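You operate a simulated robot arm through the tools that you are given. There is no shell and no other tool. Be economical: measure what you need, move in short steps, check, and stop when the job is done.

The job below is to be done with a simulated robot arm. You get a single attempt, and the scene is never put back.

JOB
Puff the grade 40 filter from the To do tray clean and stand it in the Ready tray.
Fine: in the filter box, hood shut; press the bellows till it shows clean; leave the hood open and the air valve shut.

The check looks at the end state, three seconds after you hand in, the way a careful person would. Anything else that was tipped, shoved, dropped, spilled or broken makes it a failure.

ROBOT AND FRAMES
A 6-joint arm with a two-finger parallel gripper, fixed in place. Base frame: the origin is at the foot of the arm, x ahead of it, y to its left, z up; the work surface is at about z = 0.804. Units: m, degrees, N and s.
With the tool pointing down near the work surface it reaches from about 0.24 to 0.64 m from the base axis. Its first joint turns from -66.0 to 66.0 degrees. Payload 2.7 kg.
The tool frame sits at the grasp point between the pads (the TCP): z along the fingers, y along the line on which they close. The tips reach 0.023 m beyond it. Largest opening 0.094 m; finger width 0.038, thickness 0.01; the body of the gripper, 0.054 by 0.096 m, starts 0.039 m behind the TCP.
Orientation is that of the tool frame in the base frame, as a unit quaternion [w, x, y, z]. With the fingers straight down and closing along the base's y, the tool's x points along the base's -x, its y along +y and its z along -z.

CONTROLS
- The arm moves only by the tool arm_command. Its argument "moves" is one flat list of numbers, 6 for each row, row after row: the shift along the base's x, y, z in m, then the turn, a rotation vector about the base's x, y, z in degrees. In form: [x, y, z, rx, ry, rz, x, y, z, rx, ry, rz, ...]. A call has 1 to 20 rows; each row is the pose to reach, as a shift and turn from the pose commanded when the call began. "gripper" is the gripper command, from -1 (fully open) to 1 (shut), values between in proportion, set as the call begins (left out, the last holds). Each row takes 0.2 s and may step no farther than 0.05 m and 8.6 degrees from the row before; otherwise, or with a gripper value out of range, the whole call is refused. A pose out of reach is approached as far as the arm can. The call stops where the force on the tool passes 50 N (or 10 N more than at its start, if that is more) or the arm is blocked; 0.2 s more then pass. The fingers move at their own pace (about 0.045 m/s each) and stop on an object; they squeeze with about 34 N. The grip force told is the motor's: it shows also when the fingers shut on nothing. Time passes only in rows, and 0.2 s behind the last, so rows that repeat a pose let the fingers close. The reply holds the time, the measured pose of the TCP, the force on the tool along the base axes, the opening and the grip force, in the units named above and with some noise.
- Cameras (640 x 400 px; columns grow to the right, rows downward): "scene" is fixed at [0.0763, -0.4348, 1.399]; the picture's right is [0.76, -0.65, 0.00], its down [-0.42, -0.48, -0.77] and it looks along [0.50, 0.58, -0.64] (base axes); focal length 294 px, centre (320, 200). "wrist" rides on the gripper at [-0.039, 0, -0.044] in the tool frame; the picture's right is [0.00, -1.00, 0.00], its down [0.97, 0.00, -0.24] and it looks along [0.24, 0.00, 0.97] (tool axes); focal length 218 px, centre (320, 200). There is no depth. A picture from a camera that has moved, and an enlarged one, comes with that camera's place and axes in the base frame and with its lens.
- camera(camera): a new picture of that camera. No time passes.
- enlarge(camera, box): a new picture of the part [left, top, right, bottom] of that camera's present view, enlarged. No time passes.
- close_job(): hands the job in; it is judged then, once.

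Work in short steps. Places have to be worked out from the pictures, the camera data and where the tool is seen: move nearer, look again, correct. Check each grasp and each placing, and mend what went wrong. You have 120 turns and 64 pictures in all, those below and enlarged ones among them. Open the gripper and draw the arm clear of the work before you hand the job in, unless the task says otherwise; then end with one line.

The tools are called after "Emit:" by a JSON object that holds its "op" and its "data". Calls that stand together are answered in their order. arm_command: Moves the arm, as the interface text tells. Its arguments: {"type":"object","properties":{"moves":{"type":"array"},"gripper":{"type":"number"}},"required":["moves"]} The other tools are called the same way: camera (camera) takes a picture; enlarge (camera, box) takes an enlarged picture of a part of a camera's view; close_job () hands the job in.

At the start:

```text
time_s: 0.0
position: [0.3517, -0.0988, 1.1445]
ee_rot: [0.001, 0.0, 1.0, -0.001]
contact_force: [0.2, 0.5, -0.1]
opening: 0.0942
grip_force: 0.2
```

scene: 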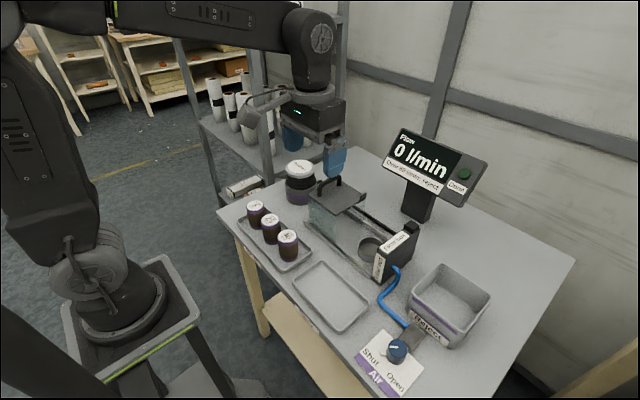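
wrist: 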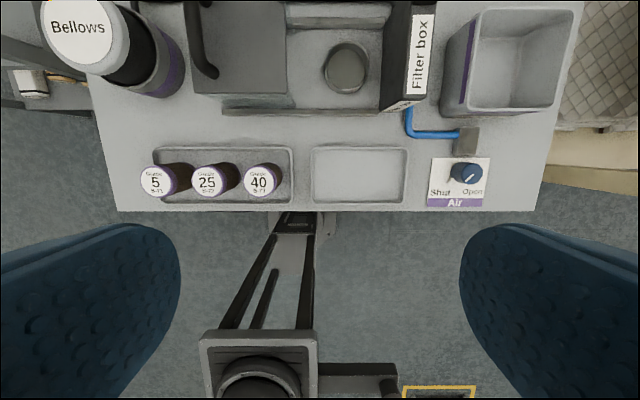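

I see three filters in the To do tray, the filter box with a hood with handle, bellows, air valve and a reading screen. I enlarge for detail.

Emit:
{"op": "enlarge", "data": {"camera": "scene", "box": [230, 140, 430, 265]}}

Emit:
{"op": "enlarge", "data": {"camera": "scene", "box": [340, 120, 500, 220]}}

Emit:
{"op": "enlarge", "data": {"camera": "wrist", "box": [80, 0, 600, 220]}}

Emit:
{"op": "enlarge", "data": {"camera": "scene", "box": [340, 260, 500, 400]}}

```text
3.20 times, centred on (330, 202) of scene
camera zoom: at [0.0763, -0.4348, 1.399], right [0.76, -0.65, 0.0], down [-0.42, -0.48, -0.77], along [0.5, 0.58, -0.64], focal length 940 px, centre (288, 192)
```

zoom: 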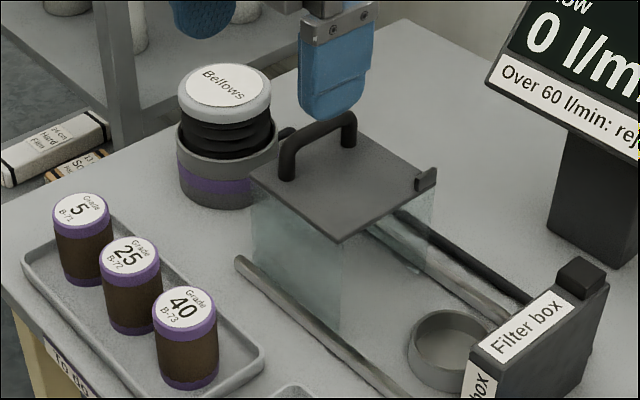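

```text
4.00 times, centred on (420, 170) of scene
camera zoom: at [0.0763, -0.4348, 1.399], right [0.76, -0.65, 0.0], down [-0.42, -0.48, -0.77], along [0.5, 0.58, -0.64], focal length 1176 px, centre (-80, 320)
```

zoom: 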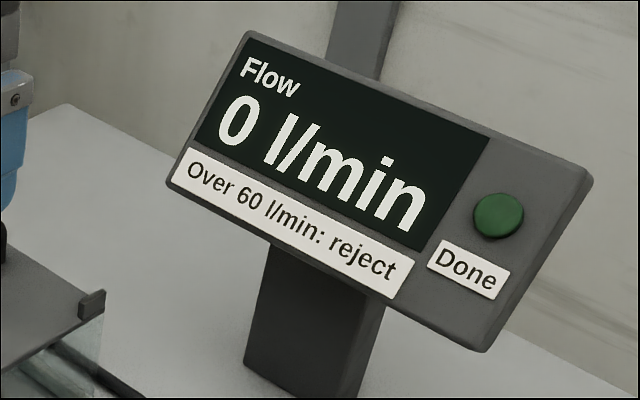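

```text
1.23 times, centred on (340, 110) of wrist
camera zoom: at [0.3896, -0.0983, 1.191], right [0.0, -1.0, 0.0], down [-0.97, 0.0, 0.24], along [-0.24, 0.0, -0.97], focal length 269 px, centre (295, 311)
```

zoom: 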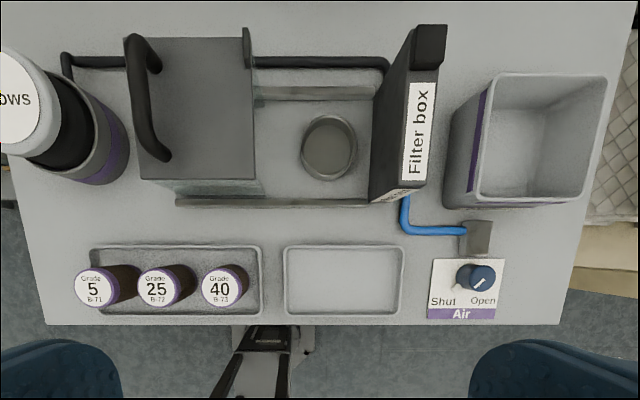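

```text
2.86 times, centred on (420, 330) of scene
camera zoom: at [0.0763, -0.4348, 1.399], right [0.76, -0.65, 0.0], down [-0.42, -0.48, -0.77], along [0.5, 0.58, -0.64], focal length 840 px, centre (34, -171)
```

zoom: 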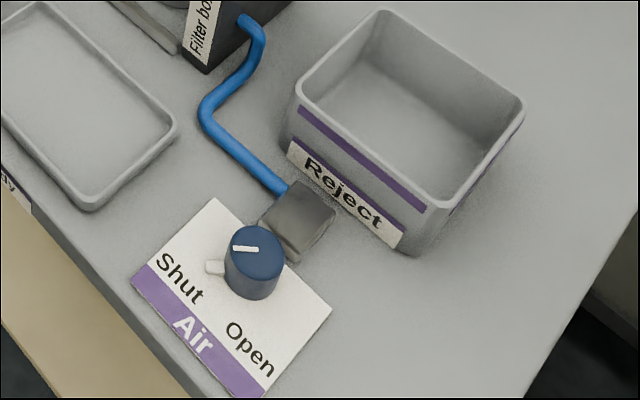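

Filter 40 triangulates to about (0.34, -0.01) with its top near z 0.865. The cup is at about (0.50, -0.14) and the bellows top at about (0.52, 0.18, 0.90). I move above filter 40 and look again.

Emit:
{"op": "arm_command", "data": {"moves": [-0.003, 0.022, -0.04, 0, 0, 0, -0.006, 0.044, -0.08, 0, 0, 0, -0.009, 0.066, -0.12, 0, 0, 0, -0.012, 0.088, -0.16, 0, 0, 0, -0.012, 0.088, -0.18, 0, 0, 0, -0.012, 0.088, -0.18, 0, 0, 0], "gripper": -0.4}}

Emit:
{"op": "camera", "data": {"camera": "wrist"}}

Emit:
{"op": "enlarge", "data": {"camera": "scene", "box": [210, 120, 430, 300]}}

```text
time_s: 1.4
position: [0.3362, -0.0107, 0.9645]
ee_rot: [0.0, 0.0, 1.0, -0.001]
contact_force: [0.1, -0.6, -0.1]
opening: 0.0657
grip_force: 0.1
```

```text
57 pictures are left
camera wrist: at [0.3759, -0.0102, 1.0111], right [0.0, -1.0, 0.0], down [-0.97, 0.0, 0.24], along [-0.24, 0.0, -0.97], focal length 218 px, centre (320, 200)
```

wrist: 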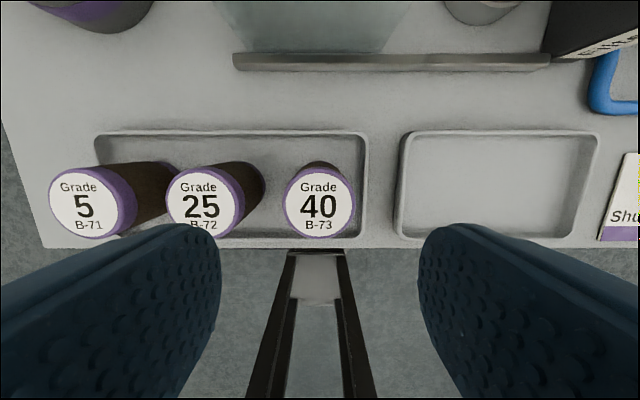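

```text
2.22 times, centred on (320, 210) of scene
camera zoom: at [0.0763, -0.4348, 1.399], right [0.76, -0.65, 0.0], down [-0.42, -0.48, -0.77], along [0.5, 0.58, -0.64], focal length 653 px, centre (320, 178)
```

zoom: 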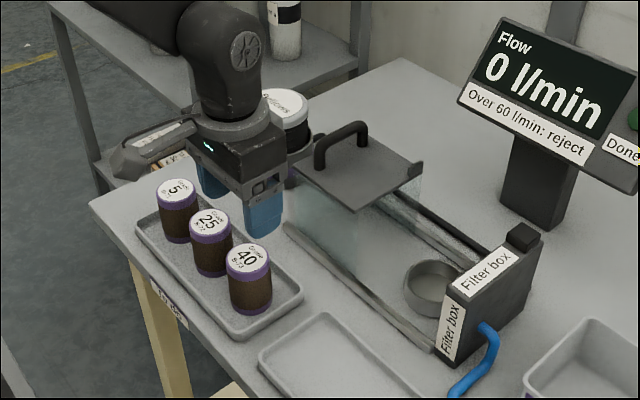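

Filter 40 is at (0.338, -0.010), about 48 mm wide with its top near 0.868, and it is centred between the fingers with room on the side of filter 25. I lower the gripper over it.

Emit:
{"op": "arm_command", "data": {"moves": [0.001, 0, -0.03, 0, 0, 0, 0.002, 0, -0.06, 0, 0, 0, 0.002, 0, -0.085, 0, 0, 0, 0.002, 0, -0.1, 0, 0, 0, 0.002, 0, -0.109, 0, 0, 0, 0.002, 0, -0.109, 0, 0, 0]}}

Emit:
{"op": "camera", "data": {"camera": "wrist"}}

```text
time_s: 2.8
position: [0.3399, -0.0123, 0.8576]
ee_rot: [0.001, 0.0, 1.0, -0.001]
contact_force: [0.5, 0.0, -0.2]
opening: 0.0657
grip_force: 0.2
```

```text
55 pictures are left
camera wrist: at [0.3795, -0.0112, 0.902], right [0.0, -1.0, 0.0], down [-0.97, 0.0, 0.24], along [-0.24, 0.0, -0.97], focal length 218 px, centre (320, 200)
```

wrist: 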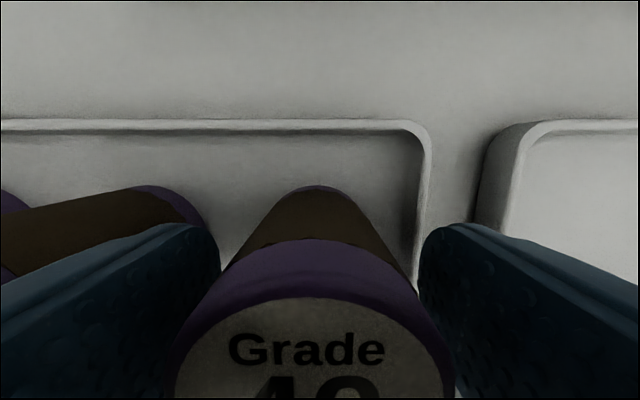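

The fingers straddle the filter cleanly. I close to just below its width to keep the squeeze gentle.

Emit:
{"op": "arm_command", "data": {"moves": [0, 0, 0, 0, 0, 0, 0, 0, 0, 0, 0, 0, 0, 0, 0, 0, 0, 0, 0, 0, 0, 0, 0, 0], "gripper": 0.3}}

```text
time_s: 3.8
position: [0.3392, -0.012, 0.8558]
ee_rot: [0.002, 0.0, 1.0, -0.001]
contact_force: [-0.2, 0.6, -0.9]
opening: 0.047
grip_force: 34.4
```

The filter is gripped at 47 mm. I lift it straight up.

Emit:
{"op": "arm_command", "data": {"moves": [0, 0, 0.02, 0, 0, 0, 0, 0, 0.05, 0, 0, 0, 0, 0, 0.09, 0, 0, 0, 0.02, -0.02, 0.12, 0, 0, 0, 0.05, -0.05, 0.12, 0, 0, 0, 0.08, -0.08, 0.12, 0, 0, 0, 0.11, -0.11, 0.12, 0, 0, 0, 0.135, -0.127, 0.12, 0, 0, 0, 0.135, -0.127, 0.12, 0, 0, 0]}}

Emit:
{"op": "camera", "data": {"camera": "wrist"}}

Emit:
{"op": "enlarge", "data": {"camera": "scene", "box": [230, 120, 450, 300]}}

```text
time_s: 5.8
position: [0.4729, -0.1394, 0.9756]
ee_rot: [0.0, 0.0, 1.0, -0.001]
contact_force: [0.1, 0.2, -0.7]
opening: 0.0471
grip_force: 34.6
```

```text
54 pictures are left
camera wrist: at [0.5119, -0.1393, 1.0212], right [0.0, -1.0, 0.0], down [-0.97, 0.0, 0.24], along [-0.24, 0.0, -0.97], focal length 218 px, centre (320, 200)
```

wrist: 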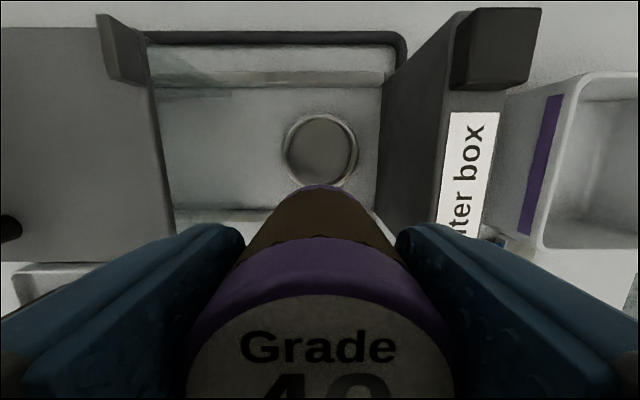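

```text
2.22 times, centred on (340, 210) of scene
camera zoom: at [0.0763, -0.4349, 1.399], right [0.76, -0.65, 0.0], down [-0.42, -0.48, -0.77], along [0.5, 0.58, -0.64], focal length 653 px, centre (276, 178)
```

zoom: 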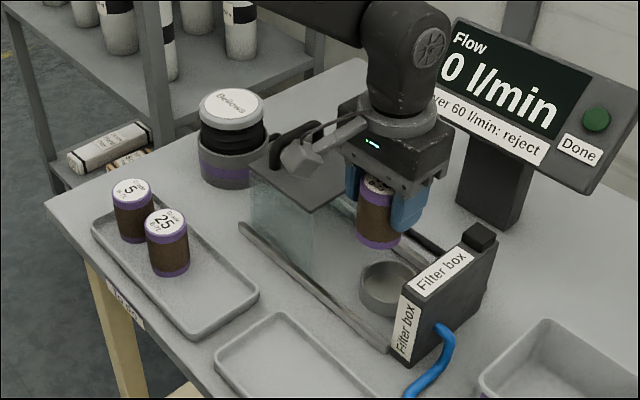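

The cup centre lies 0.036 m ahead of the held filter in x and level with it in y. I move over the cup, lower part of the way and check from the scene camera.

Emit:
{"op": "arm_command", "data": {"moves": [0.02, 0, 0, 0, 0, 0, 0.036, 0, 0, 0, 0, 0, 0.036, 0, -0.03, 0, 0, 0, 0.036, 0, -0.06, 0, 0, 0, 0.036, 0, -0.075, 0, 0, 0, 0.036, 0, -0.075, 0, 0, 0]}}

Emit:
{"op": "enlarge", "data": {"camera": "scene", "box": [320, 180, 430, 280]}}

Emit:
{"op": "camera", "data": {"camera": "wrist"}}

```text
time_s: 7.2
position: [0.5107, -0.1398, 0.8997]
ee_rot: [0.001, 0.0, 1.0, -0.001]
contact_force: [0.1, -0.2, -0.9]
opening: 0.0469
grip_force: 34.3
```

```text
4.00 times, centred on (375, 230) of scene
camera zoom: at [0.0763, -0.4349, 1.399], right [0.76, -0.65, 0.0], down [-0.42, -0.48, -0.77], along [0.5, 0.58, -0.64], focal length 1176 px, centre (100, 80)
```

zoom: 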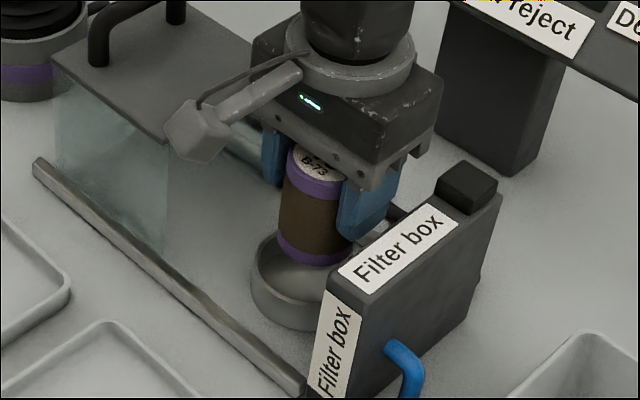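

```text
51 pictures are left
camera wrist: at [0.551, -0.1394, 0.9448], right [0.0, -1.0, 0.0], down [-0.97, 0.0, 0.24], along [-0.24, 0.0, -0.97], focal length 218 px, centre (320, 200)
```

wrist: 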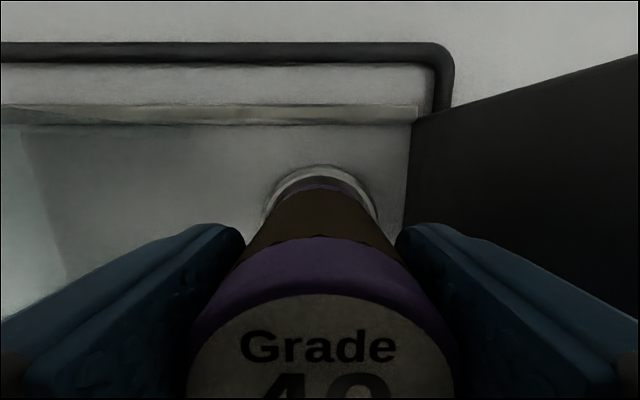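

I check the alignment between the filter's bottom and the ring with a close-up.

Emit:
{"op": "enlarge", "data": {"camera": "wrist", "box": [240, 140, 400, 240]}}

Emit:
{"op": "enlarge", "data": {"camera": "scene", "box": [370, 225, 420, 265]}}

```text
4.00 times, centred on (320, 190) of wrist
camera zoom: at [0.551, -0.1394, 0.9448], right [0.0, -1.0, 0.0], down [-0.97, 0.0, 0.24], along [-0.24, 0.0, -0.97], focal length 873 px, centre (320, 240)
```

zoom: 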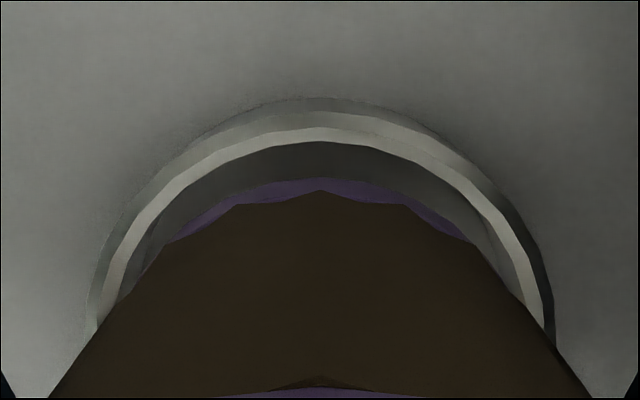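

```text
10.00 times, centred on (395, 245) of scene
camera zoom: at [0.0763, -0.4349, 1.399], right [0.76, -0.65, 0.0], down [-0.42, -0.48, -0.77], along [0.5, 0.58, -0.64], focal length 2939 px, centre (-430, -250)
```

zoom: 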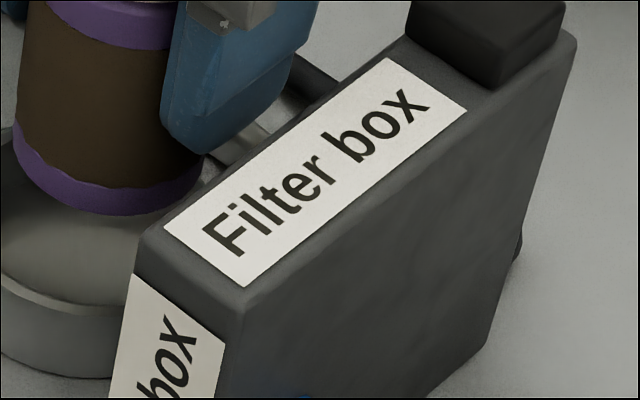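

The filter is about 2 mm too far in +x; its y is right. I correct that and lower it towards the cup floor.

Emit:
{"op": "arm_command", "data": {"moves": [-0.002, 0, 0, 0, 0, 0, -0.002, 0, -0.015, 0, 0, 0, -0.002, 0, -0.025, 0, 0, 0, -0.002, 0, -0.033, 0, 0, 0, -0.002, 0, -0.033, 0, 0, 0]}}

Emit:
{"op": "enlarge", "data": {"camera": "wrist", "box": [240, 140, 400, 240]}}

Emit:
{"op": "enlarge", "data": {"camera": "scene", "box": [335, 200, 415, 260]}}

```text
time_s: 8.4
position: [0.5096, -0.1378, 0.8678]
ee_rot: [0.001, 0.0, 1.0, -0.001]
contact_force: [0.3, 0.0, -0.6]
opening: 0.0468
grip_force: 33.9
```

```text
4.00 times, centred on (320, 190) of wrist
camera zoom: at [0.5488, -0.1383, 0.9139], right [0.0, -1.0, 0.0], down [-0.97, 0.0, 0.24], along [-0.24, 0.0, -0.97], focal length 873 px, centre (320, 240)
```

zoom: 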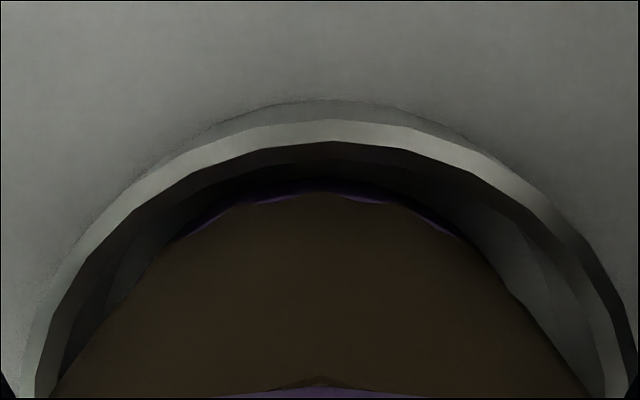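

```text
6.67 times, centred on (375, 230) of scene
camera zoom: at [0.0763, -0.4349, 1.399], right [0.76, -0.65, 0.0], down [-0.42, -0.48, -0.77], along [0.5, 0.58, -0.64], focal length 1959 px, centre (-47, 0)
```

zoom: 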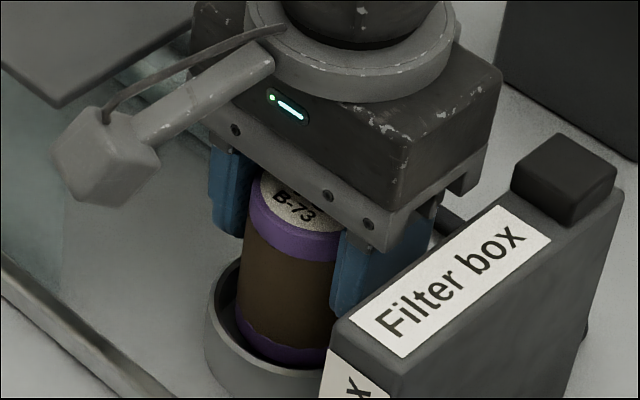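

The filter's bottom sits inside the ring. I lower it in 2 mm steps and watch the force.

Emit:
{"op": "arm_command", "data": {"moves": [0, 0, -0.002, 0, 0, 0, 0, 0, -0.004, 0, 0, 0, 0, 0, -0.006, 0, 0, 0, 0, 0, -0.006, 0, 0, 0]}}

```text
time_s: 9.4
position: [0.5096, -0.137, 0.8623]
ee_rot: [0.002, 0.0, 1.0, -0.001]
contact_force: [0.0, 0.1, -1.1]
opening: 0.047
grip_force: 34.0
```

No contact yet, so I continue down.

Emit:
{"op": "arm_command", "data": {"moves": [0, 0, -0.002, 0, 0, 0, 0, 0, -0.003, 0, 0, 0, 0, 0, -0.004, 0, 0, 0, 0, 0, -0.004, 0, 0, 0]}}

Emit:
{"op": "enlarge", "data": {"camera": "scene", "box": [335, 200, 415, 260]}}

```text
time_s: 10.4
position: [0.509, -0.1373, 0.8575]
ee_rot: [0.0, 0.0, 1.0, -0.001]
contact_force: [-0.1, -0.2, -1.0]
opening: 0.0471
grip_force: 34.0
```

```text
6.67 times, centred on (375, 230) of scene
camera zoom: at [0.0763, -0.4349, 1.399], right [0.76, -0.65, 0.0], down [-0.42, -0.48, -0.77], along [0.5, 0.58, -0.64], focal length 1959 px, centre (-47, 0)
```

zoom: 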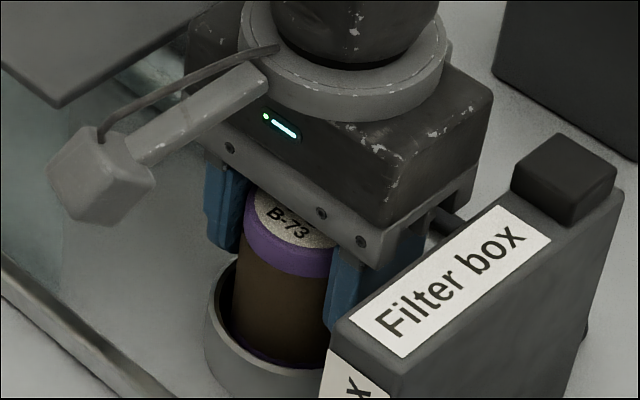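

Still free. I go down another 3 mm.

Emit:
{"op": "arm_command", "data": {"moves": [0, 0, -0.001, 0, 0, 0, 0, 0, -0.002, 0, 0, 0, 0, 0, -0.003, 0, 0, 0, 0, 0, -0.003, 0, 0, 0]}}

```text
time_s: 11.4
position: [0.5108, -0.1378, 0.8566]
ee_rot: [0.002, 0.0, 1.0, -0.001]
contact_force: [-1.9, 2.5, 15.7]
opening: 0.0468
grip_force: 34.8
```

It touches at a height that matches the filter standing on the floor. I ease up 1 mm and open part way.

Emit:
{"op": "arm_command", "data": {"moves": [0, 0, 0.0015, 0, 0, 0, 0, 0, 0.0015, 0, 0, 0, 0, 0, 0.0015, 0, 0, 0, 0, 0, 0.0015, 0, 0, 0], "gripper": -0.4}}

Emit:
{"op": "enlarge", "data": {"camera": "scene", "box": [335, 200, 415, 260]}}

```text
time_s: 12.4
position: [0.5103, -0.1374, 0.8585]
ee_rot: [0.002, -0.001, 1.0, 0.0]
contact_force: [0.4, 0.5, 0.3]
opening: 0.0657
grip_force: 0.0
```

```text
6.67 times, centred on (375, 230) of scene
camera zoom: at [0.0763, -0.4348, 1.399], right [0.76, -0.65, 0.0], down [-0.42, -0.48, -0.77], along [0.5, 0.58, -0.64], focal length 1959 px, centre (-47, 0)
```

zoom: 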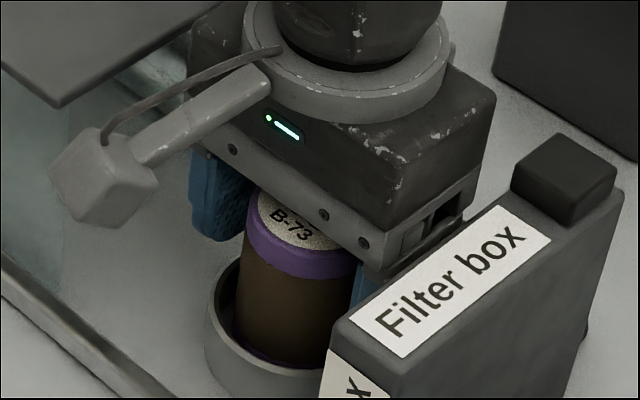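

The filter is released and stands in the cup. I raise straight up, then move above the hood handle for a look.

Emit:
{"op": "arm_command", "data": {"moves": [0, 0, 0.02, 0, 0, 0, 0, 0, 0.05, 0, 0, 0, 0, 0, 0.09, 0, 0, 0, 0, 0, 0.13, 0, 0, 0, 0, 0.02, 0.17, 0, 0, 0, 0, 0.06, 0.19, 0, 0, 0, 0, 0.1, 0.19, 0, 0, 0, 0, 0.13, 0.19, 0, 0, 0, -0.005, 0.155, 0.19, 0, 0, 0, -0.005, 0.155, 0.19, 0, 0, 0]}}

Emit:
{"op": "camera", "data": {"camera": "wrist"}}

Emit:
{"op": "enlarge", "data": {"camera": "scene", "box": [250, 120, 450, 280]}}

```text
time_s: 14.6
position: [0.5049, 0.0184, 1.0449]
ee_rot: [0.0, 0.0, 1.0, 0.0]
contact_force: [-0.5, 0.1, -0.1]
opening: 0.066
grip_force: 0.0
```

```text
44 pictures are left
camera wrist: at [0.5441, 0.0184, 1.09], right [0.0, -1.0, 0.0], down [-0.97, 0.0, 0.24], along [-0.24, 0.0, -0.97], focal length 218 px, centre (320, 200)
```

wrist: 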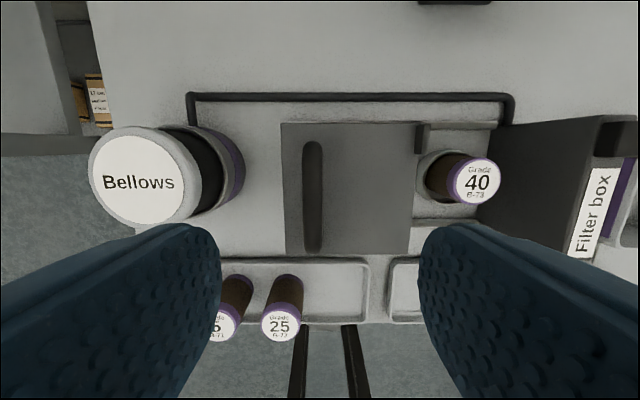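

```text
2.50 times, centred on (350, 200) of scene
camera zoom: at [0.0763, -0.4348, 1.399], right [0.76, -0.65, 0.0], down [-0.42, -0.48, -0.77], along [0.5, 0.58, -0.64], focal length 735 px, centre (245, 200)
```

zoom: 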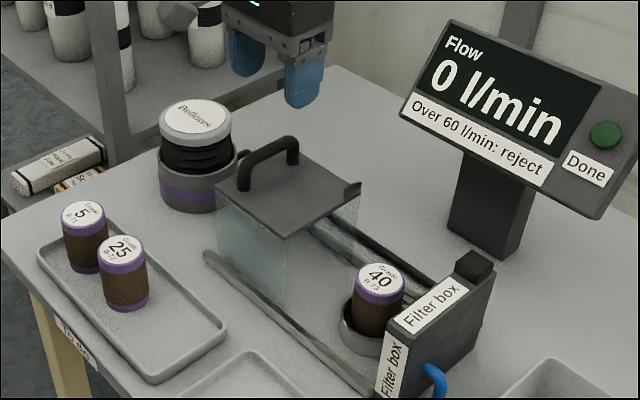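

The handle bar runs along x at about (0.508, 0.025) with its top near z 0.943, and the plate is at about 0.91. I lower over it, stopping above the plate.

Emit:
{"op": "arm_command", "data": {"moves": [0.003, 0.007, -0.03, 0, 0, 0, 0.003, 0.007, -0.06, 0, 0, 0, 0.003, 0.007, -0.085, 0, 0, 0, 0.003, 0.007, -0.098, 0, 0, 0, 0.003, 0.007, -0.098, 0, 0, 0]}}

Emit:
{"op": "camera", "data": {"camera": "wrist"}}

Emit:
{"op": "enlarge", "data": {"camera": "scene", "box": [290, 150, 390, 230]}}

```text
time_s: 15.8
position: [0.5075, 0.0236, 0.9474]
ee_rot: [0.001, -0.001, 1.0, -0.001]
contact_force: [-0.8, 0.6, 0.7]
opening: 0.0657
grip_force: 0.1
```

```text
42 pictures are left
camera wrist: at [0.5476, 0.0251, 0.9936], right [0.0, -1.0, 0.0], down [-0.97, 0.0, 0.24], along [-0.24, 0.0, -0.97], focal length 218 px, centre (320, 200)
```

wrist: 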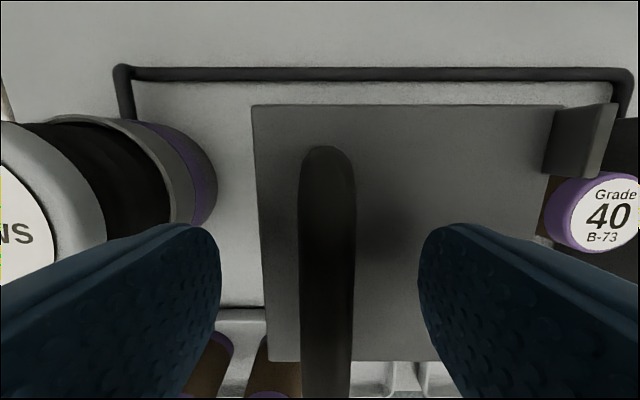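

```text
5.00 times, centred on (340, 190) of scene
camera zoom: at [0.0763, -0.4348, 1.399], right [0.76, -0.65, 0.0], down [-0.42, -0.48, -0.77], along [0.5, 0.58, -0.64], focal length 1469 px, centre (220, 250)
```

zoom: 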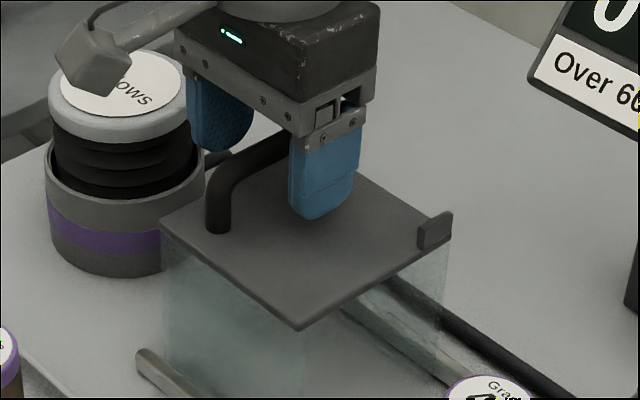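

The fingers straddle the bar and sit above the plate. I close on the handle.

Emit:
{"op": "arm_command", "data": {"moves": [0, 0, -0.003, 0, 0, 0, 0, 0, -0.003, 0, 0, 0, 0, 0, -0.003, 0, 0, 0, 0, 0, -0.003, 0, 0, 0, 0, 0, -0.003, 0, 0, 0, 0, 0, -0.003, 0, 0, 0], "gripper": 1}}

```text
time_s: 17.2
position: [0.508, 0.0238, 0.9449]
ee_rot: [0.0, 0.0, 1.0, -0.001]
contact_force: [-0.3, 0.3, -0.3]
opening: 0.0137
grip_force: 45.5
```

The handle is gripped at 14 mm. I slide the hood slowly towards -y and watch the force.

Emit:
{"op": "arm_command", "data": {"moves": [0, -0.005, 0, 0, 0, 0, 0, -0.012, 0, 0, 0, 0, 0, -0.02, 0, 0, 0, 0, 0, -0.03, 0, 0, 0, 0, 0, -0.04, 0, 0, 0, 0, 0, -0.04, 0, 0, 0, 0]}}

Emit:
{"op": "enlarge", "data": {"camera": "scene", "box": [290, 150, 450, 270]}}

```text
time_s: 18.6
position: [0.5065, -0.0154, 0.9452]
ee_rot: [0.001, -0.001, 1.0, 0.0]
contact_force: [9.9, 0.5, -7.8]
opening: 0.0136
grip_force: 44.5
```

```text
3.33 times, centred on (370, 210) of scene
camera zoom: at [0.0766, -0.4348, 1.399], right [0.76, -0.65, 0.0], down [-0.42, -0.48, -0.77], along [0.5, 0.58, -0.64], focal length 980 px, centre (153, 167)
```

zoom: 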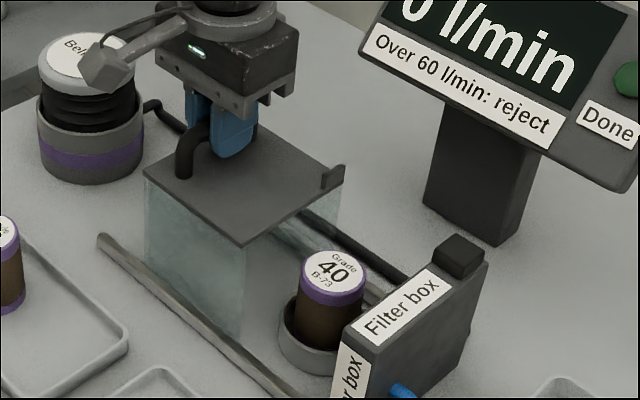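

It slides freely. I advance in small steps and check that the leading side of the hood is open before it passes the filter.

Emit:
{"op": "arm_command", "data": {"moves": [0.001, -0.004, 0.0, 0, 0, 0, 0.001, -0.008, 0, 0, 0, 0, 0.001, -0.008, 0, 0, 0, 0]}}

Emit:
{"op": "enlarge", "data": {"camera": "scene", "box": [320, 180, 420, 260]}}

Emit:
{"op": "camera", "data": {"camera": "wrist"}}

```text
time_s: 19.4
position: [0.5074, -0.0231, 0.945]
ee_rot: [0.0, 0.0, 1.0, 0.0]
contact_force: [5.5, -0.2, -11.7]
opening: 0.0135
grip_force: 44.9
```

```text
5.00 times, centred on (370, 220) of scene
camera zoom: at [0.0766, -0.4348, 1.399], right [0.76, -0.65, 0.0], down [-0.42, -0.48, -0.77], along [0.5, 0.58, -0.64], focal length 1469 px, centre (70, 100)
```

zoom: 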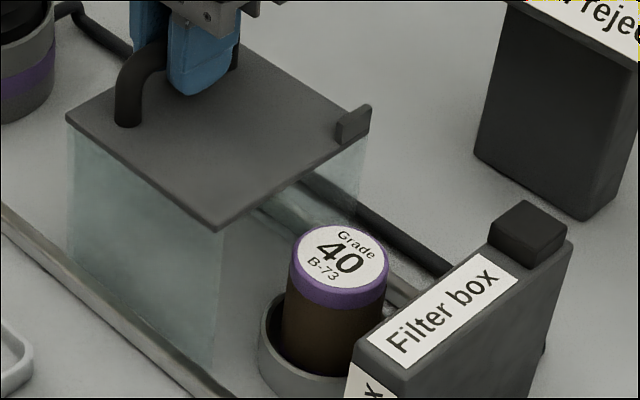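

```text
38 pictures are left
camera wrist: at [0.547, -0.0231, 0.9906], right [0.0, -1.0, 0.0], down [-0.97, 0.0, 0.24], along [-0.24, 0.0, -0.97], focal length 218 px, centre (320, 200)
```

wrist: 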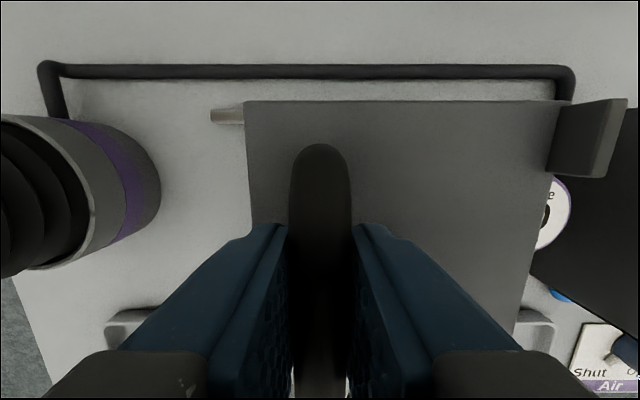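

The leading side is open, since the floor right of the hood corner is not tinted by glass. I slide on, easing 1 mm lower to relieve the vertical load.

Emit:
{"op": "arm_command", "data": {"moves": [0, -0.005, -0.001, 0, 0, 0, 0, -0.012, -0.001, 0, 0, 0, 0, -0.02, -0.001, 0, 0, 0, 0, -0.028, -0.001, 0, 0, 0, 0, -0.036, -0.001, 0, 0, 0, 0, -0.044, -0.001, 0, 0, 0, 0, -0.052, -0.001, 0, 0, 0, 0, -0.052, -0.001, 0, 0, 0]}}

Emit:
{"op": "enlarge", "data": {"camera": "scene", "box": [320, 180, 420, 260]}}

```text
time_s: 21.2
position: [0.5082, -0.0765, 0.9445]
ee_rot: [-0.001, -0.001, 1.0, -0.001]
contact_force: [-6.0, 0.5, 4.0]
opening: 0.0134
grip_force: 45.3
```

```text
5.00 times, centred on (370, 220) of scene
camera zoom: at [0.0761, -0.4348, 1.399], right [0.76, -0.65, 0.0], down [-0.42, -0.48, -0.77], along [0.5, 0.58, -0.64], focal length 1469 px, centre (70, 100)
```

zoom: 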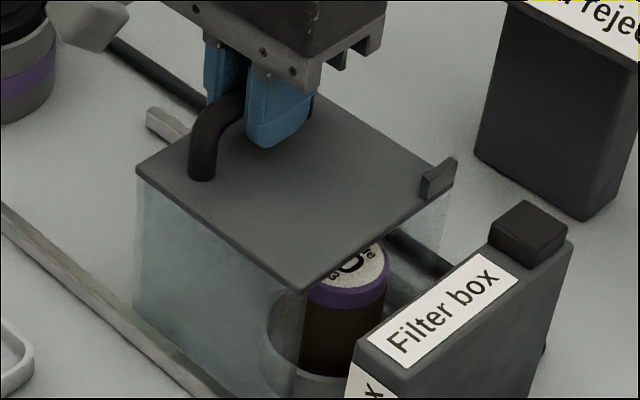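

The hood passes over the filter cleanly. I keep sliding until it stops against the box.

Emit:
{"op": "arm_command", "data": {"moves": [0, -0.006, 0, 0, 0, 0, 0, -0.012, 0, 0, 0, 0, 0, -0.018, 0, 0, 0, 0, 0, -0.024, 0, 0, 0, 0, 0, -0.028, 0, 0, 0, 0, 0, -0.031, 0, 0, 0, 0, 0, -0.031, 0, 0, 0, 0]}}

Emit:
{"op": "enlarge", "data": {"camera": "scene", "box": [320, 180, 420, 260]}}

```text
time_s: 22.8
position: [0.5065, -0.1069, 0.9439]
ee_rot: [0.001, 0.0, 1.0, 0.0]
contact_force: [-11.1, -2.5, 10.0]
opening: 0.0135
grip_force: 44.3
```

```text
5.00 times, centred on (370, 220) of scene
camera zoom: at [0.0758, -0.4349, 1.399], right [0.76, -0.65, 0.0], down [-0.42, -0.48, -0.77], along [0.5, 0.58, -0.64], focal length 1469 px, centre (70, 100)
```

zoom: 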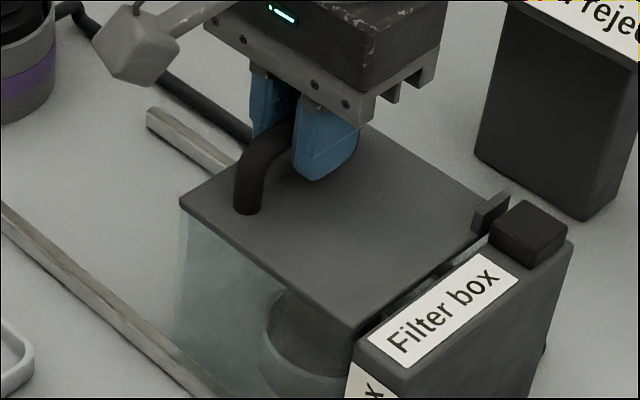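

A small gap remains between the tab and the sensor block. I push on in 2 mm steps.

Emit:
{"op": "arm_command", "data": {"moves": [0.001, -0.002, -0.0005, 0, 0, 0, 0.001, -0.004, -0.0005, 0, 0, 0, 0.001, -0.006, -0.0005, 0, 0, 0, 0.001, -0.008, -0.0005, 0, 0, 0, 0.001, -0.008, -0.0005, 0, 0, 0]}}

Emit:
{"op": "enlarge", "data": {"camera": "scene", "box": [320, 180, 420, 260]}}

```text
time_s: 24.0
position: [0.5081, -0.1103, 0.944]
ee_rot: [-0.002, -0.001, 1.0, 0.002]
contact_force: [-24.9, 35.7, 10.6]
opening: 0.0137
grip_force: 45.0
```

```text
5.00 times, centred on (370, 220) of scene
camera zoom: at [0.0755, -0.4338, 1.3994], right [0.76, -0.65, 0.0], down [-0.42, -0.48, -0.77], along [0.5, 0.58, -0.64], focal length 1469 px, centre (70, 100)
```

zoom: 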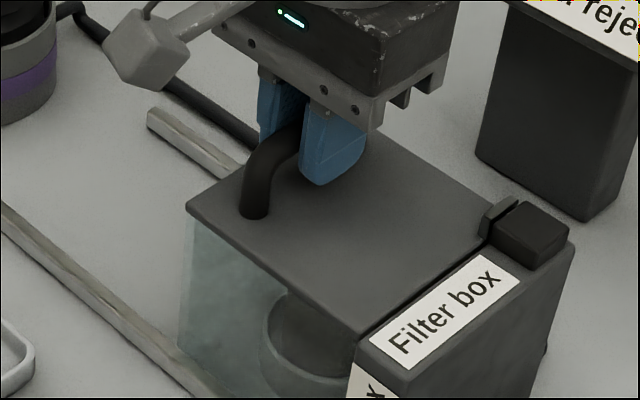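

The hood is against its stop, with the tab on the sensor block. I ease off the push, open, and lift away.

Emit:
{"op": "arm_command", "data": {"moves": [-0.002, 0.005, 0, 0, 0, 0, -0.002, 0.005, 0, 0, 0, 0]}}

Emit:
{"op": "arm_command", "data": {"moves": [0, 0, 0, 0, 0, 0, 0, 0, 0, 0, 0, 0, 0, 0, 0, 0, 0, 0, 0, 0, 0, 0, 0, 0], "gripper": -0.2}}

Emit:
{"op": "arm_command", "data": {"moves": [0, 0, 0.03, 0, 0, 0, 0, 0, 0.06, 0, 0, 0, 0, 0.03, 0.09, 0, 0, 0, 0, 0.07, 0.1, 0, 0, 0, 0, 0.11, 0.1, 0, 0, 0, 0, 0.15, 0.1, 0, 0, 0, 0, 0.19, 0.1, 0, 0, 0, 0, 0.23, 0.1, 0, 0, 0, 0, 0.25, 0.1, 0, 0, 0, 0, 0.25, 0.1, 0, 0, 0], "gripper": 1}}

Emit:
{"op": "camera", "data": {"camera": "scene"}}

Emit:
{"op": "camera", "data": {"camera": "wrist"}}

```text
time_s: 24.6
position: [0.5075, -0.1101, 0.9442]
ee_rot: [0.003, 0.0, 1.0, -0.002]
contact_force: [8.8, 15.5, 7.3]
opening: 0.0135
grip_force: 45.3
```

```text
time_s: 25.6
position: [0.5061, -0.1099, 0.9444]
ee_rot: [0.0, 0.0, 1.0, -0.001]
contact_force: [-0.1, -0.2, 0.2]
opening: 0.0564
grip_force: 0.1
```

```text
time_s: 27.8
position: [0.5075, 0.1391, 1.0441]
ee_rot: [0.001, 0.0, 1.0, -0.001]
contact_force: [-0.1, 0.0, 0.2]
opening: 0.0
grip_force: 33.8
```

```text
34 pictures are left
```

scene: 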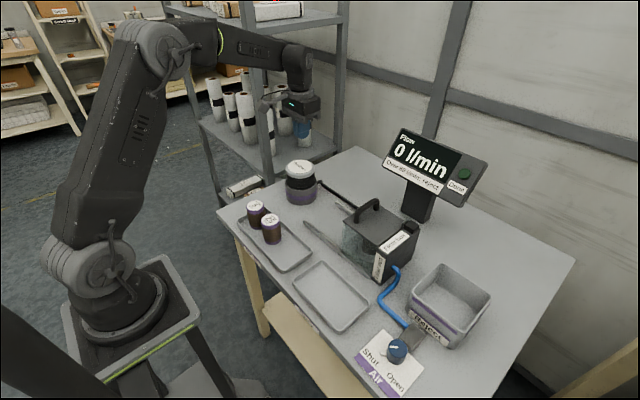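

```text
33 pictures are left
camera wrist: at [0.5473, 0.1397, 1.09], right [0.0, -1.0, 0.0], down [-0.97, 0.0, 0.24], along [-0.24, 0.0, -0.97], focal length 218 px, centre (320, 200)
```

wrist: 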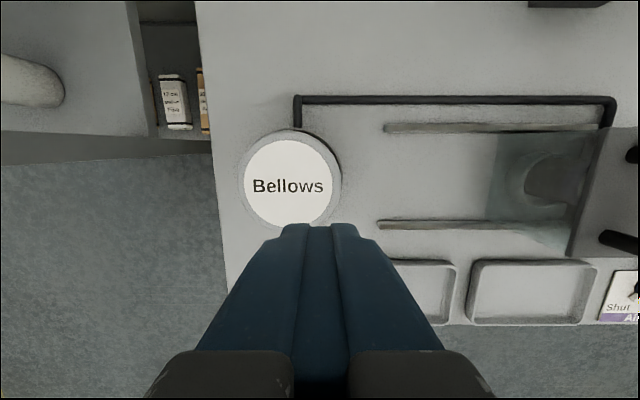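

The hood is shut. The bellows top is centred at about (0.516, 0.167) with z about 0.905. I go above it and press down gradually with closed fingers.

Emit:
{"op": "arm_command", "data": {"moves": [0.009, 0.028, -0.03, 0, 0, 0, 0.009, 0.028, -0.07, 0, 0, 0, 0.009, 0.028, -0.1, 0, 0, 0, 0.009, 0.028, -0.11, 0, 0, 0, 0.009, 0.028, -0.118, 0, 0, 0, 0.009, 0.028, -0.125, 0, 0, 0]}}

Emit:
{"op": "enlarge", "data": {"camera": "scene", "box": [260, 120, 500, 270]}}

```text
time_s: 29.2
position: [0.5142, 0.1681, 0.9188]
ee_rot: [0.001, 0.0, 1.0, 0.0]
contact_force: [-2.0, 1.1, 4.5]
opening: 0.0
grip_force: 33.7
```

```text
2.67 times, centred on (380, 195) of scene
camera zoom: at [0.0762, -0.4348, 1.399], right [0.76, -0.65, 0.0], down [-0.42, -0.48, -0.77], along [0.5, 0.58, -0.64], focal length 784 px, centre (160, 213)
```

zoom: 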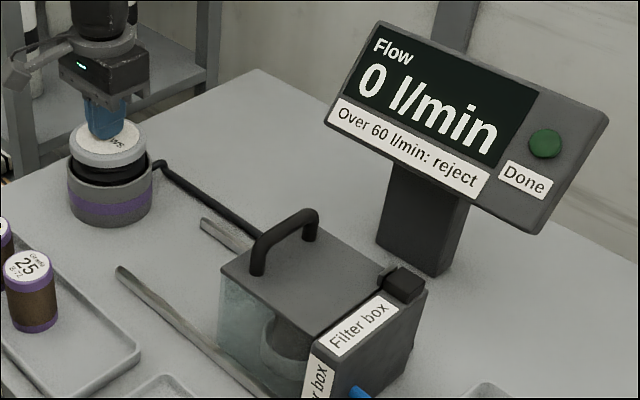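

There is light contact and the bellows are moving. I press further in steps.

Emit:
{"op": "arm_command", "data": {"moves": [0, 0, -0.005, 0, 0, 0, 0, 0, -0.01, 0, 0, 0, 0, 0, -0.015, 0, 0, 0, 0, 0, -0.02, 0, 0, 0, 0, 0, -0.025, 0, 0, 0]}}

Emit:
{"op": "enlarge", "data": {"camera": "scene", "box": [260, 120, 500, 270]}}

```text
time_s: 30.5
position: [0.5171, 0.1683, 0.8991]
ee_rot: [0.002, 0.0, 1.0, 0.0]
contact_force: [-6.7, -1.5, 11.7]
opening: 0.0
grip_force: 34.1
stopped in row 5: the force on the tool passed its limit (the readings are from after the stop); the commanded pose is now the measured one
```

```text
2.67 times, centred on (380, 195) of scene
camera zoom: at [0.0759, -0.4349, 1.399], right [0.76, -0.65, 0.0], down [-0.42, -0.48, -0.77], along [0.5, 0.58, -0.64], focal length 784 px, centre (160, 213)
```

zoom: 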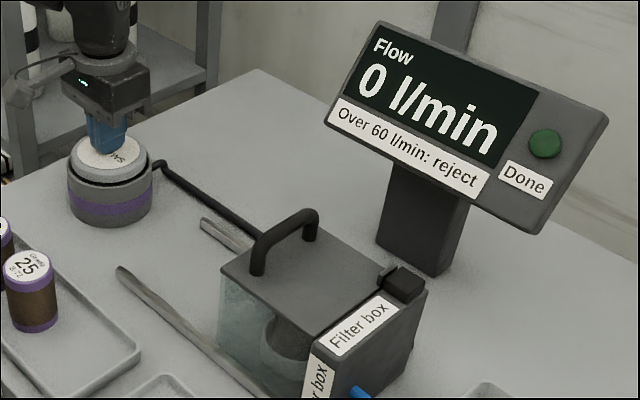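

The bellows bottomed out. I let them rise and check the display.

Emit:
{"op": "arm_command", "data": {"moves": [0, 0, 0.015, 0, 0, 0, 0, 0, 0.035, 0, 0, 0, 0, 0, 0.045, 0, 0, 0, 0, 0, 0.045, 0, 0, 0]}}

Emit:
{"op": "enlarge", "data": {"camera": "scene", "box": [260, 120, 500, 270]}}

```text
time_s: 31.5
position: [0.5169, 0.1675, 0.9422]
ee_rot: [0.003, 0.0, 1.0, 0.0]
contact_force: [0.6, -0.3, -0.7]
opening: 0.0001
grip_force: 33.9
```

```text
2.67 times, centred on (380, 195) of scene
camera zoom: at [0.0763, -0.4349, 1.399], right [0.76, -0.65, 0.0], down [-0.42, -0.48, -0.77], along [0.5, 0.58, -0.64], focal length 784 px, centre (160, 213)
```

zoom: 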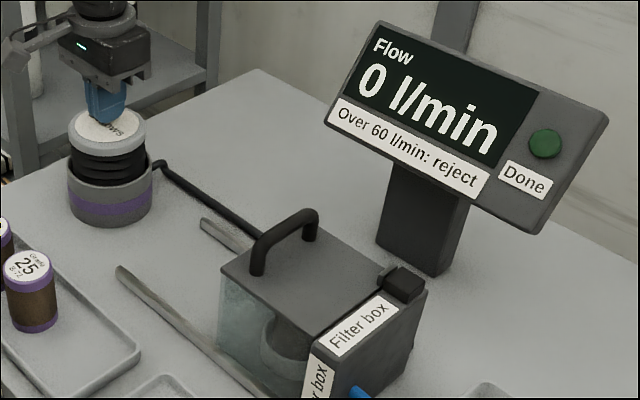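

They spring back, and there is no change yet on the display. I press again in one stroke, release, and look.

Emit:
{"op": "arm_command", "data": {"moves": [0, 0, -0.015, 0, 0, 0, 0, 0, -0.025, 0, 0, 0, 0, 0, -0.035, 0, 0, 0, 0, 0, -0.043, 0, 0, 0, 0, 0, -0.043, 0, 0, 0]}}

Emit:
{"op": "enlarge", "data": {"camera": "scene", "box": [260, 120, 500, 270]}}

```text
time_s: 32.7
position: [0.518, 0.1672, 0.8997]
ee_rot: [0.004, 0.0, 1.0, 0.0]
contact_force: [0.8, -2.4, 7.5]
opening: 0.0
grip_force: 33.7
```

```text
2.67 times, centred on (380, 195) of scene
camera zoom: at [0.0762, -0.4349, 1.399], right [0.76, -0.65, 0.0], down [-0.42, -0.48, -0.77], along [0.5, 0.58, -0.64], focal length 784 px, centre (160, 213)
```

zoom: 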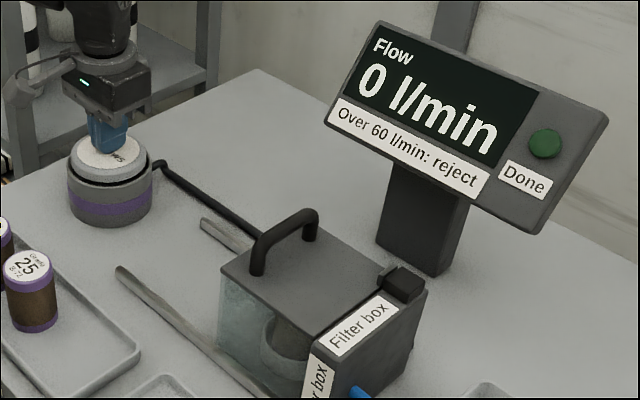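

Still no sign on the display. I look closer at the filter through the glass, at the sensor, and at the valve.

Emit:
{"op": "enlarge", "data": {"camera": "scene", "box": [335, 195, 425, 290]}}

Emit:
{"op": "enlarge", "data": {"camera": "scene", "box": [375, 330, 425, 370]}}

```text
4.21 times, centred on (380, 242) of scene
camera zoom: at [0.0762, -0.4349, 1.399], right [0.76, -0.65, 0.0], down [-0.42, -0.48, -0.77], along [0.5, 0.58, -0.64], focal length 1237 px, centre (67, 21)
```

zoom: 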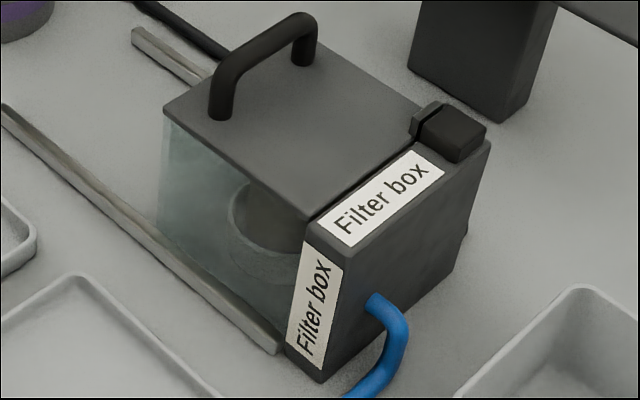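

```text
10.00 times, centred on (400, 350) of scene
camera zoom: at [0.0762, -0.4349, 1.399], right [0.76, -0.65, 0.0], down [-0.42, -0.48, -0.77], along [0.5, 0.58, -0.64], focal length 2939 px, centre (-480, -1300)
```

zoom: 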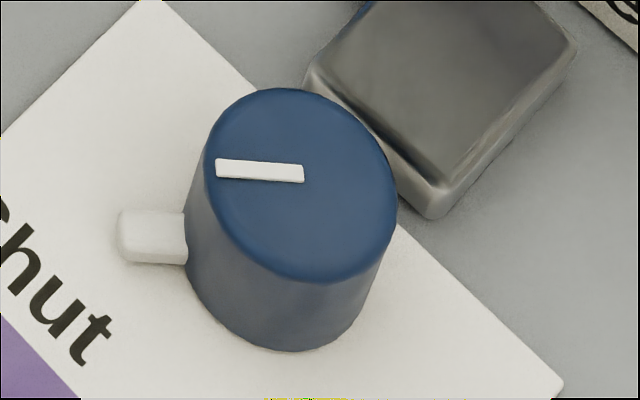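

The valve pointer is toward Shut, and nothing else stands out. More strokes may be needed, so I give a full release and another full press.

Emit:
{"op": "arm_command", "data": {"moves": [0, 0, 0.02, 0, 0, 0, 0, 0, 0.04, 0, 0, 0, 0, 0, 0.04, 0, 0, 0, 0, 0, 0.02, 0, 0, 0, 0, 0, 0.005, 0, 0, 0, 0, 0, -0.001, 0, 0, 0, 0, 0, -0.001, 0, 0, 0, 0, 0, 0.02, 0, 0, 0, 0, 0, 0.04, 0, 0, 0, 0, 0, 0.04, 0, 0, 0]}}

Emit:
{"op": "enlarge", "data": {"camera": "scene", "box": [260, 120, 500, 270]}}

```text
time_s: 34.9
position: [0.5176, 0.1686, 0.9399]
ee_rot: [0.002, -0.001, 1.0, 0.0]
contact_force: [-0.7, -0.3, -0.8]
opening: 0.0
grip_force: 34.6
```

```text
2.67 times, centred on (380, 195) of scene
camera zoom: at [0.0763, -0.4348, 1.399], right [0.76, -0.65, 0.0], down [-0.42, -0.48, -0.77], along [0.5, 0.58, -0.64], focal length 784 px, centre (160, 213)
```

zoom: 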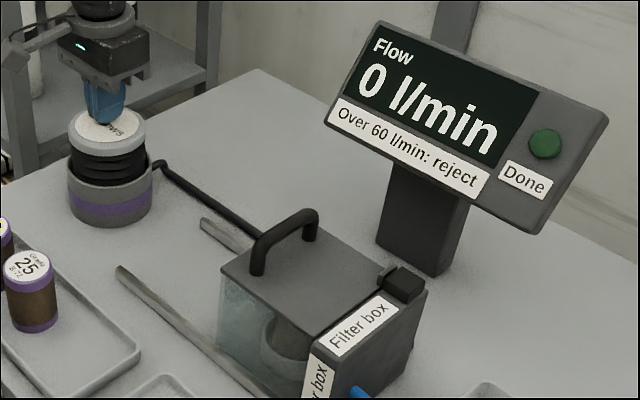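

Three strokes changed nothing. The air feed is probably needed for the bellows and flow to work, and the task only says to leave the valve shut at the end. I go over to the valve, at about (0.346, -0.342), and look.

Emit:
{"op": "arm_command", "data": {"moves": [0, 0, 0.04, 0, 0, 0, 0, 0, 0.08, 0, 0, 0, -0.015, -0.04, 0.1, 0, 0, 0, -0.03, -0.085, 0.1, 0, 0, 0, -0.045, -0.13, 0.1, 0, 0, 0, -0.06, -0.175, 0.1, 0, 0, 0, -0.075, -0.22, 0.1, 0, 0, 0, -0.09, -0.265, 0.1, 0, 0, 0, -0.105, -0.31, 0.1, 0, 0, 0, -0.12, -0.355, 0.1, 0, 0, 0, -0.135, -0.4, 0.1, 0, 0, 0, -0.15, -0.445, 0.1, 0, 0, 0, -0.165, -0.49, 0.1, 0, 0, 0, -0.172, -0.51, 0.07, 0, 0, 0, -0.172, -0.51, 0.03, 0, 0, 0, -0.172, -0.51, 0.03, 0, 0, 0], "gripper": 0}}

Emit:
{"op": "camera", "data": {"camera": "wrist"}}

```text
time_s: 38.3
position: [0.3466, -0.3422, 0.9703]
ee_rot: [0.003, 0.0, 1.0, 0.0]
contact_force: [-0.5, -0.2, 0.0]
opening: 0.0471
grip_force: 0.1
```

```text
25 pictures are left
camera wrist: at [0.3849, -0.3416, 1.0159], right [0.0, -1.0, 0.0], down [-0.97, 0.0, 0.24], along [-0.24, 0.0, -0.97], focal length 218 px, centre (320, 200)
```

wrist: 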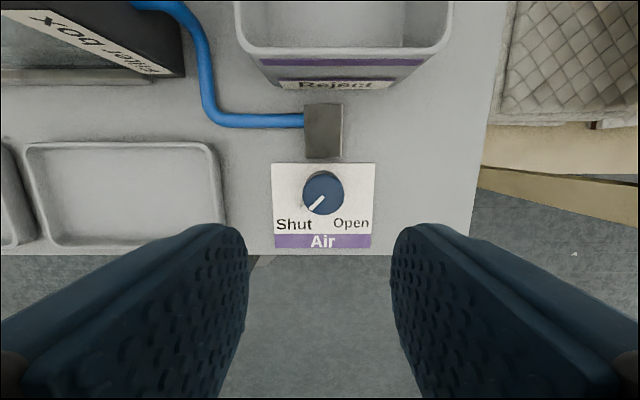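

The knob is at (0.346, -0.344), with the metal block close behind it in +x. I enlarge to judge the clearances and heights.

Emit:
{"op": "enlarge", "data": {"camera": "wrist", "box": [265, 90, 385, 260]}}

Emit:
{"op": "enlarge", "data": {"camera": "scene", "box": [375, 310, 445, 380]}}

```text
2.35 times, centred on (325, 175) of wrist
camera zoom: at [0.3849, -0.3416, 1.0159], right [0.0, -1.0, 0.0], down [-0.97, 0.0, 0.24], along [-0.24, 0.0, -0.97], focal length 514 px, centre (308, 259)
```

zoom: 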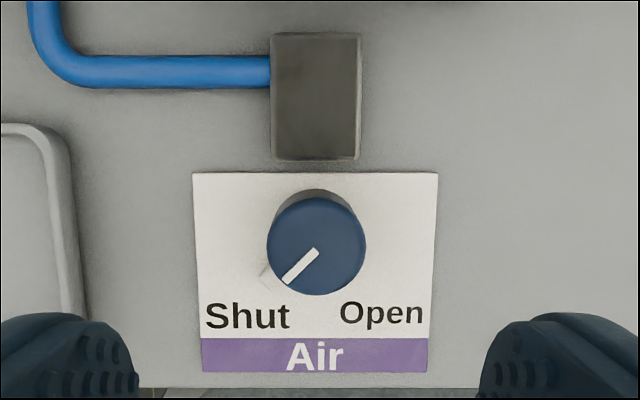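

```text
5.71 times, centred on (410, 345) of scene
camera zoom: at [0.0763, -0.4349, 1.399], right [0.76, -0.65, 0.0], down [-0.42, -0.48, -0.77], along [0.5, 0.58, -0.64], focal length 1679 px, centre (-194, -629)
```

zoom: 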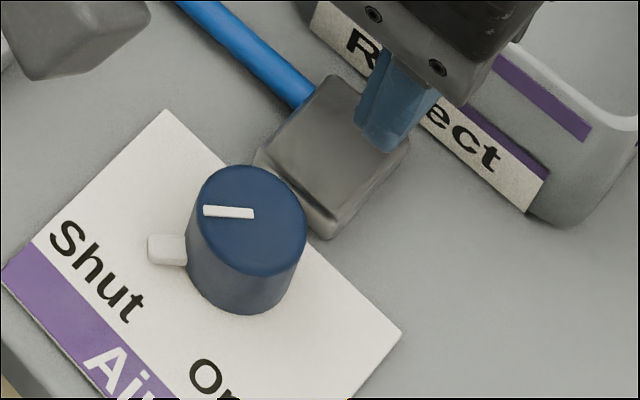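

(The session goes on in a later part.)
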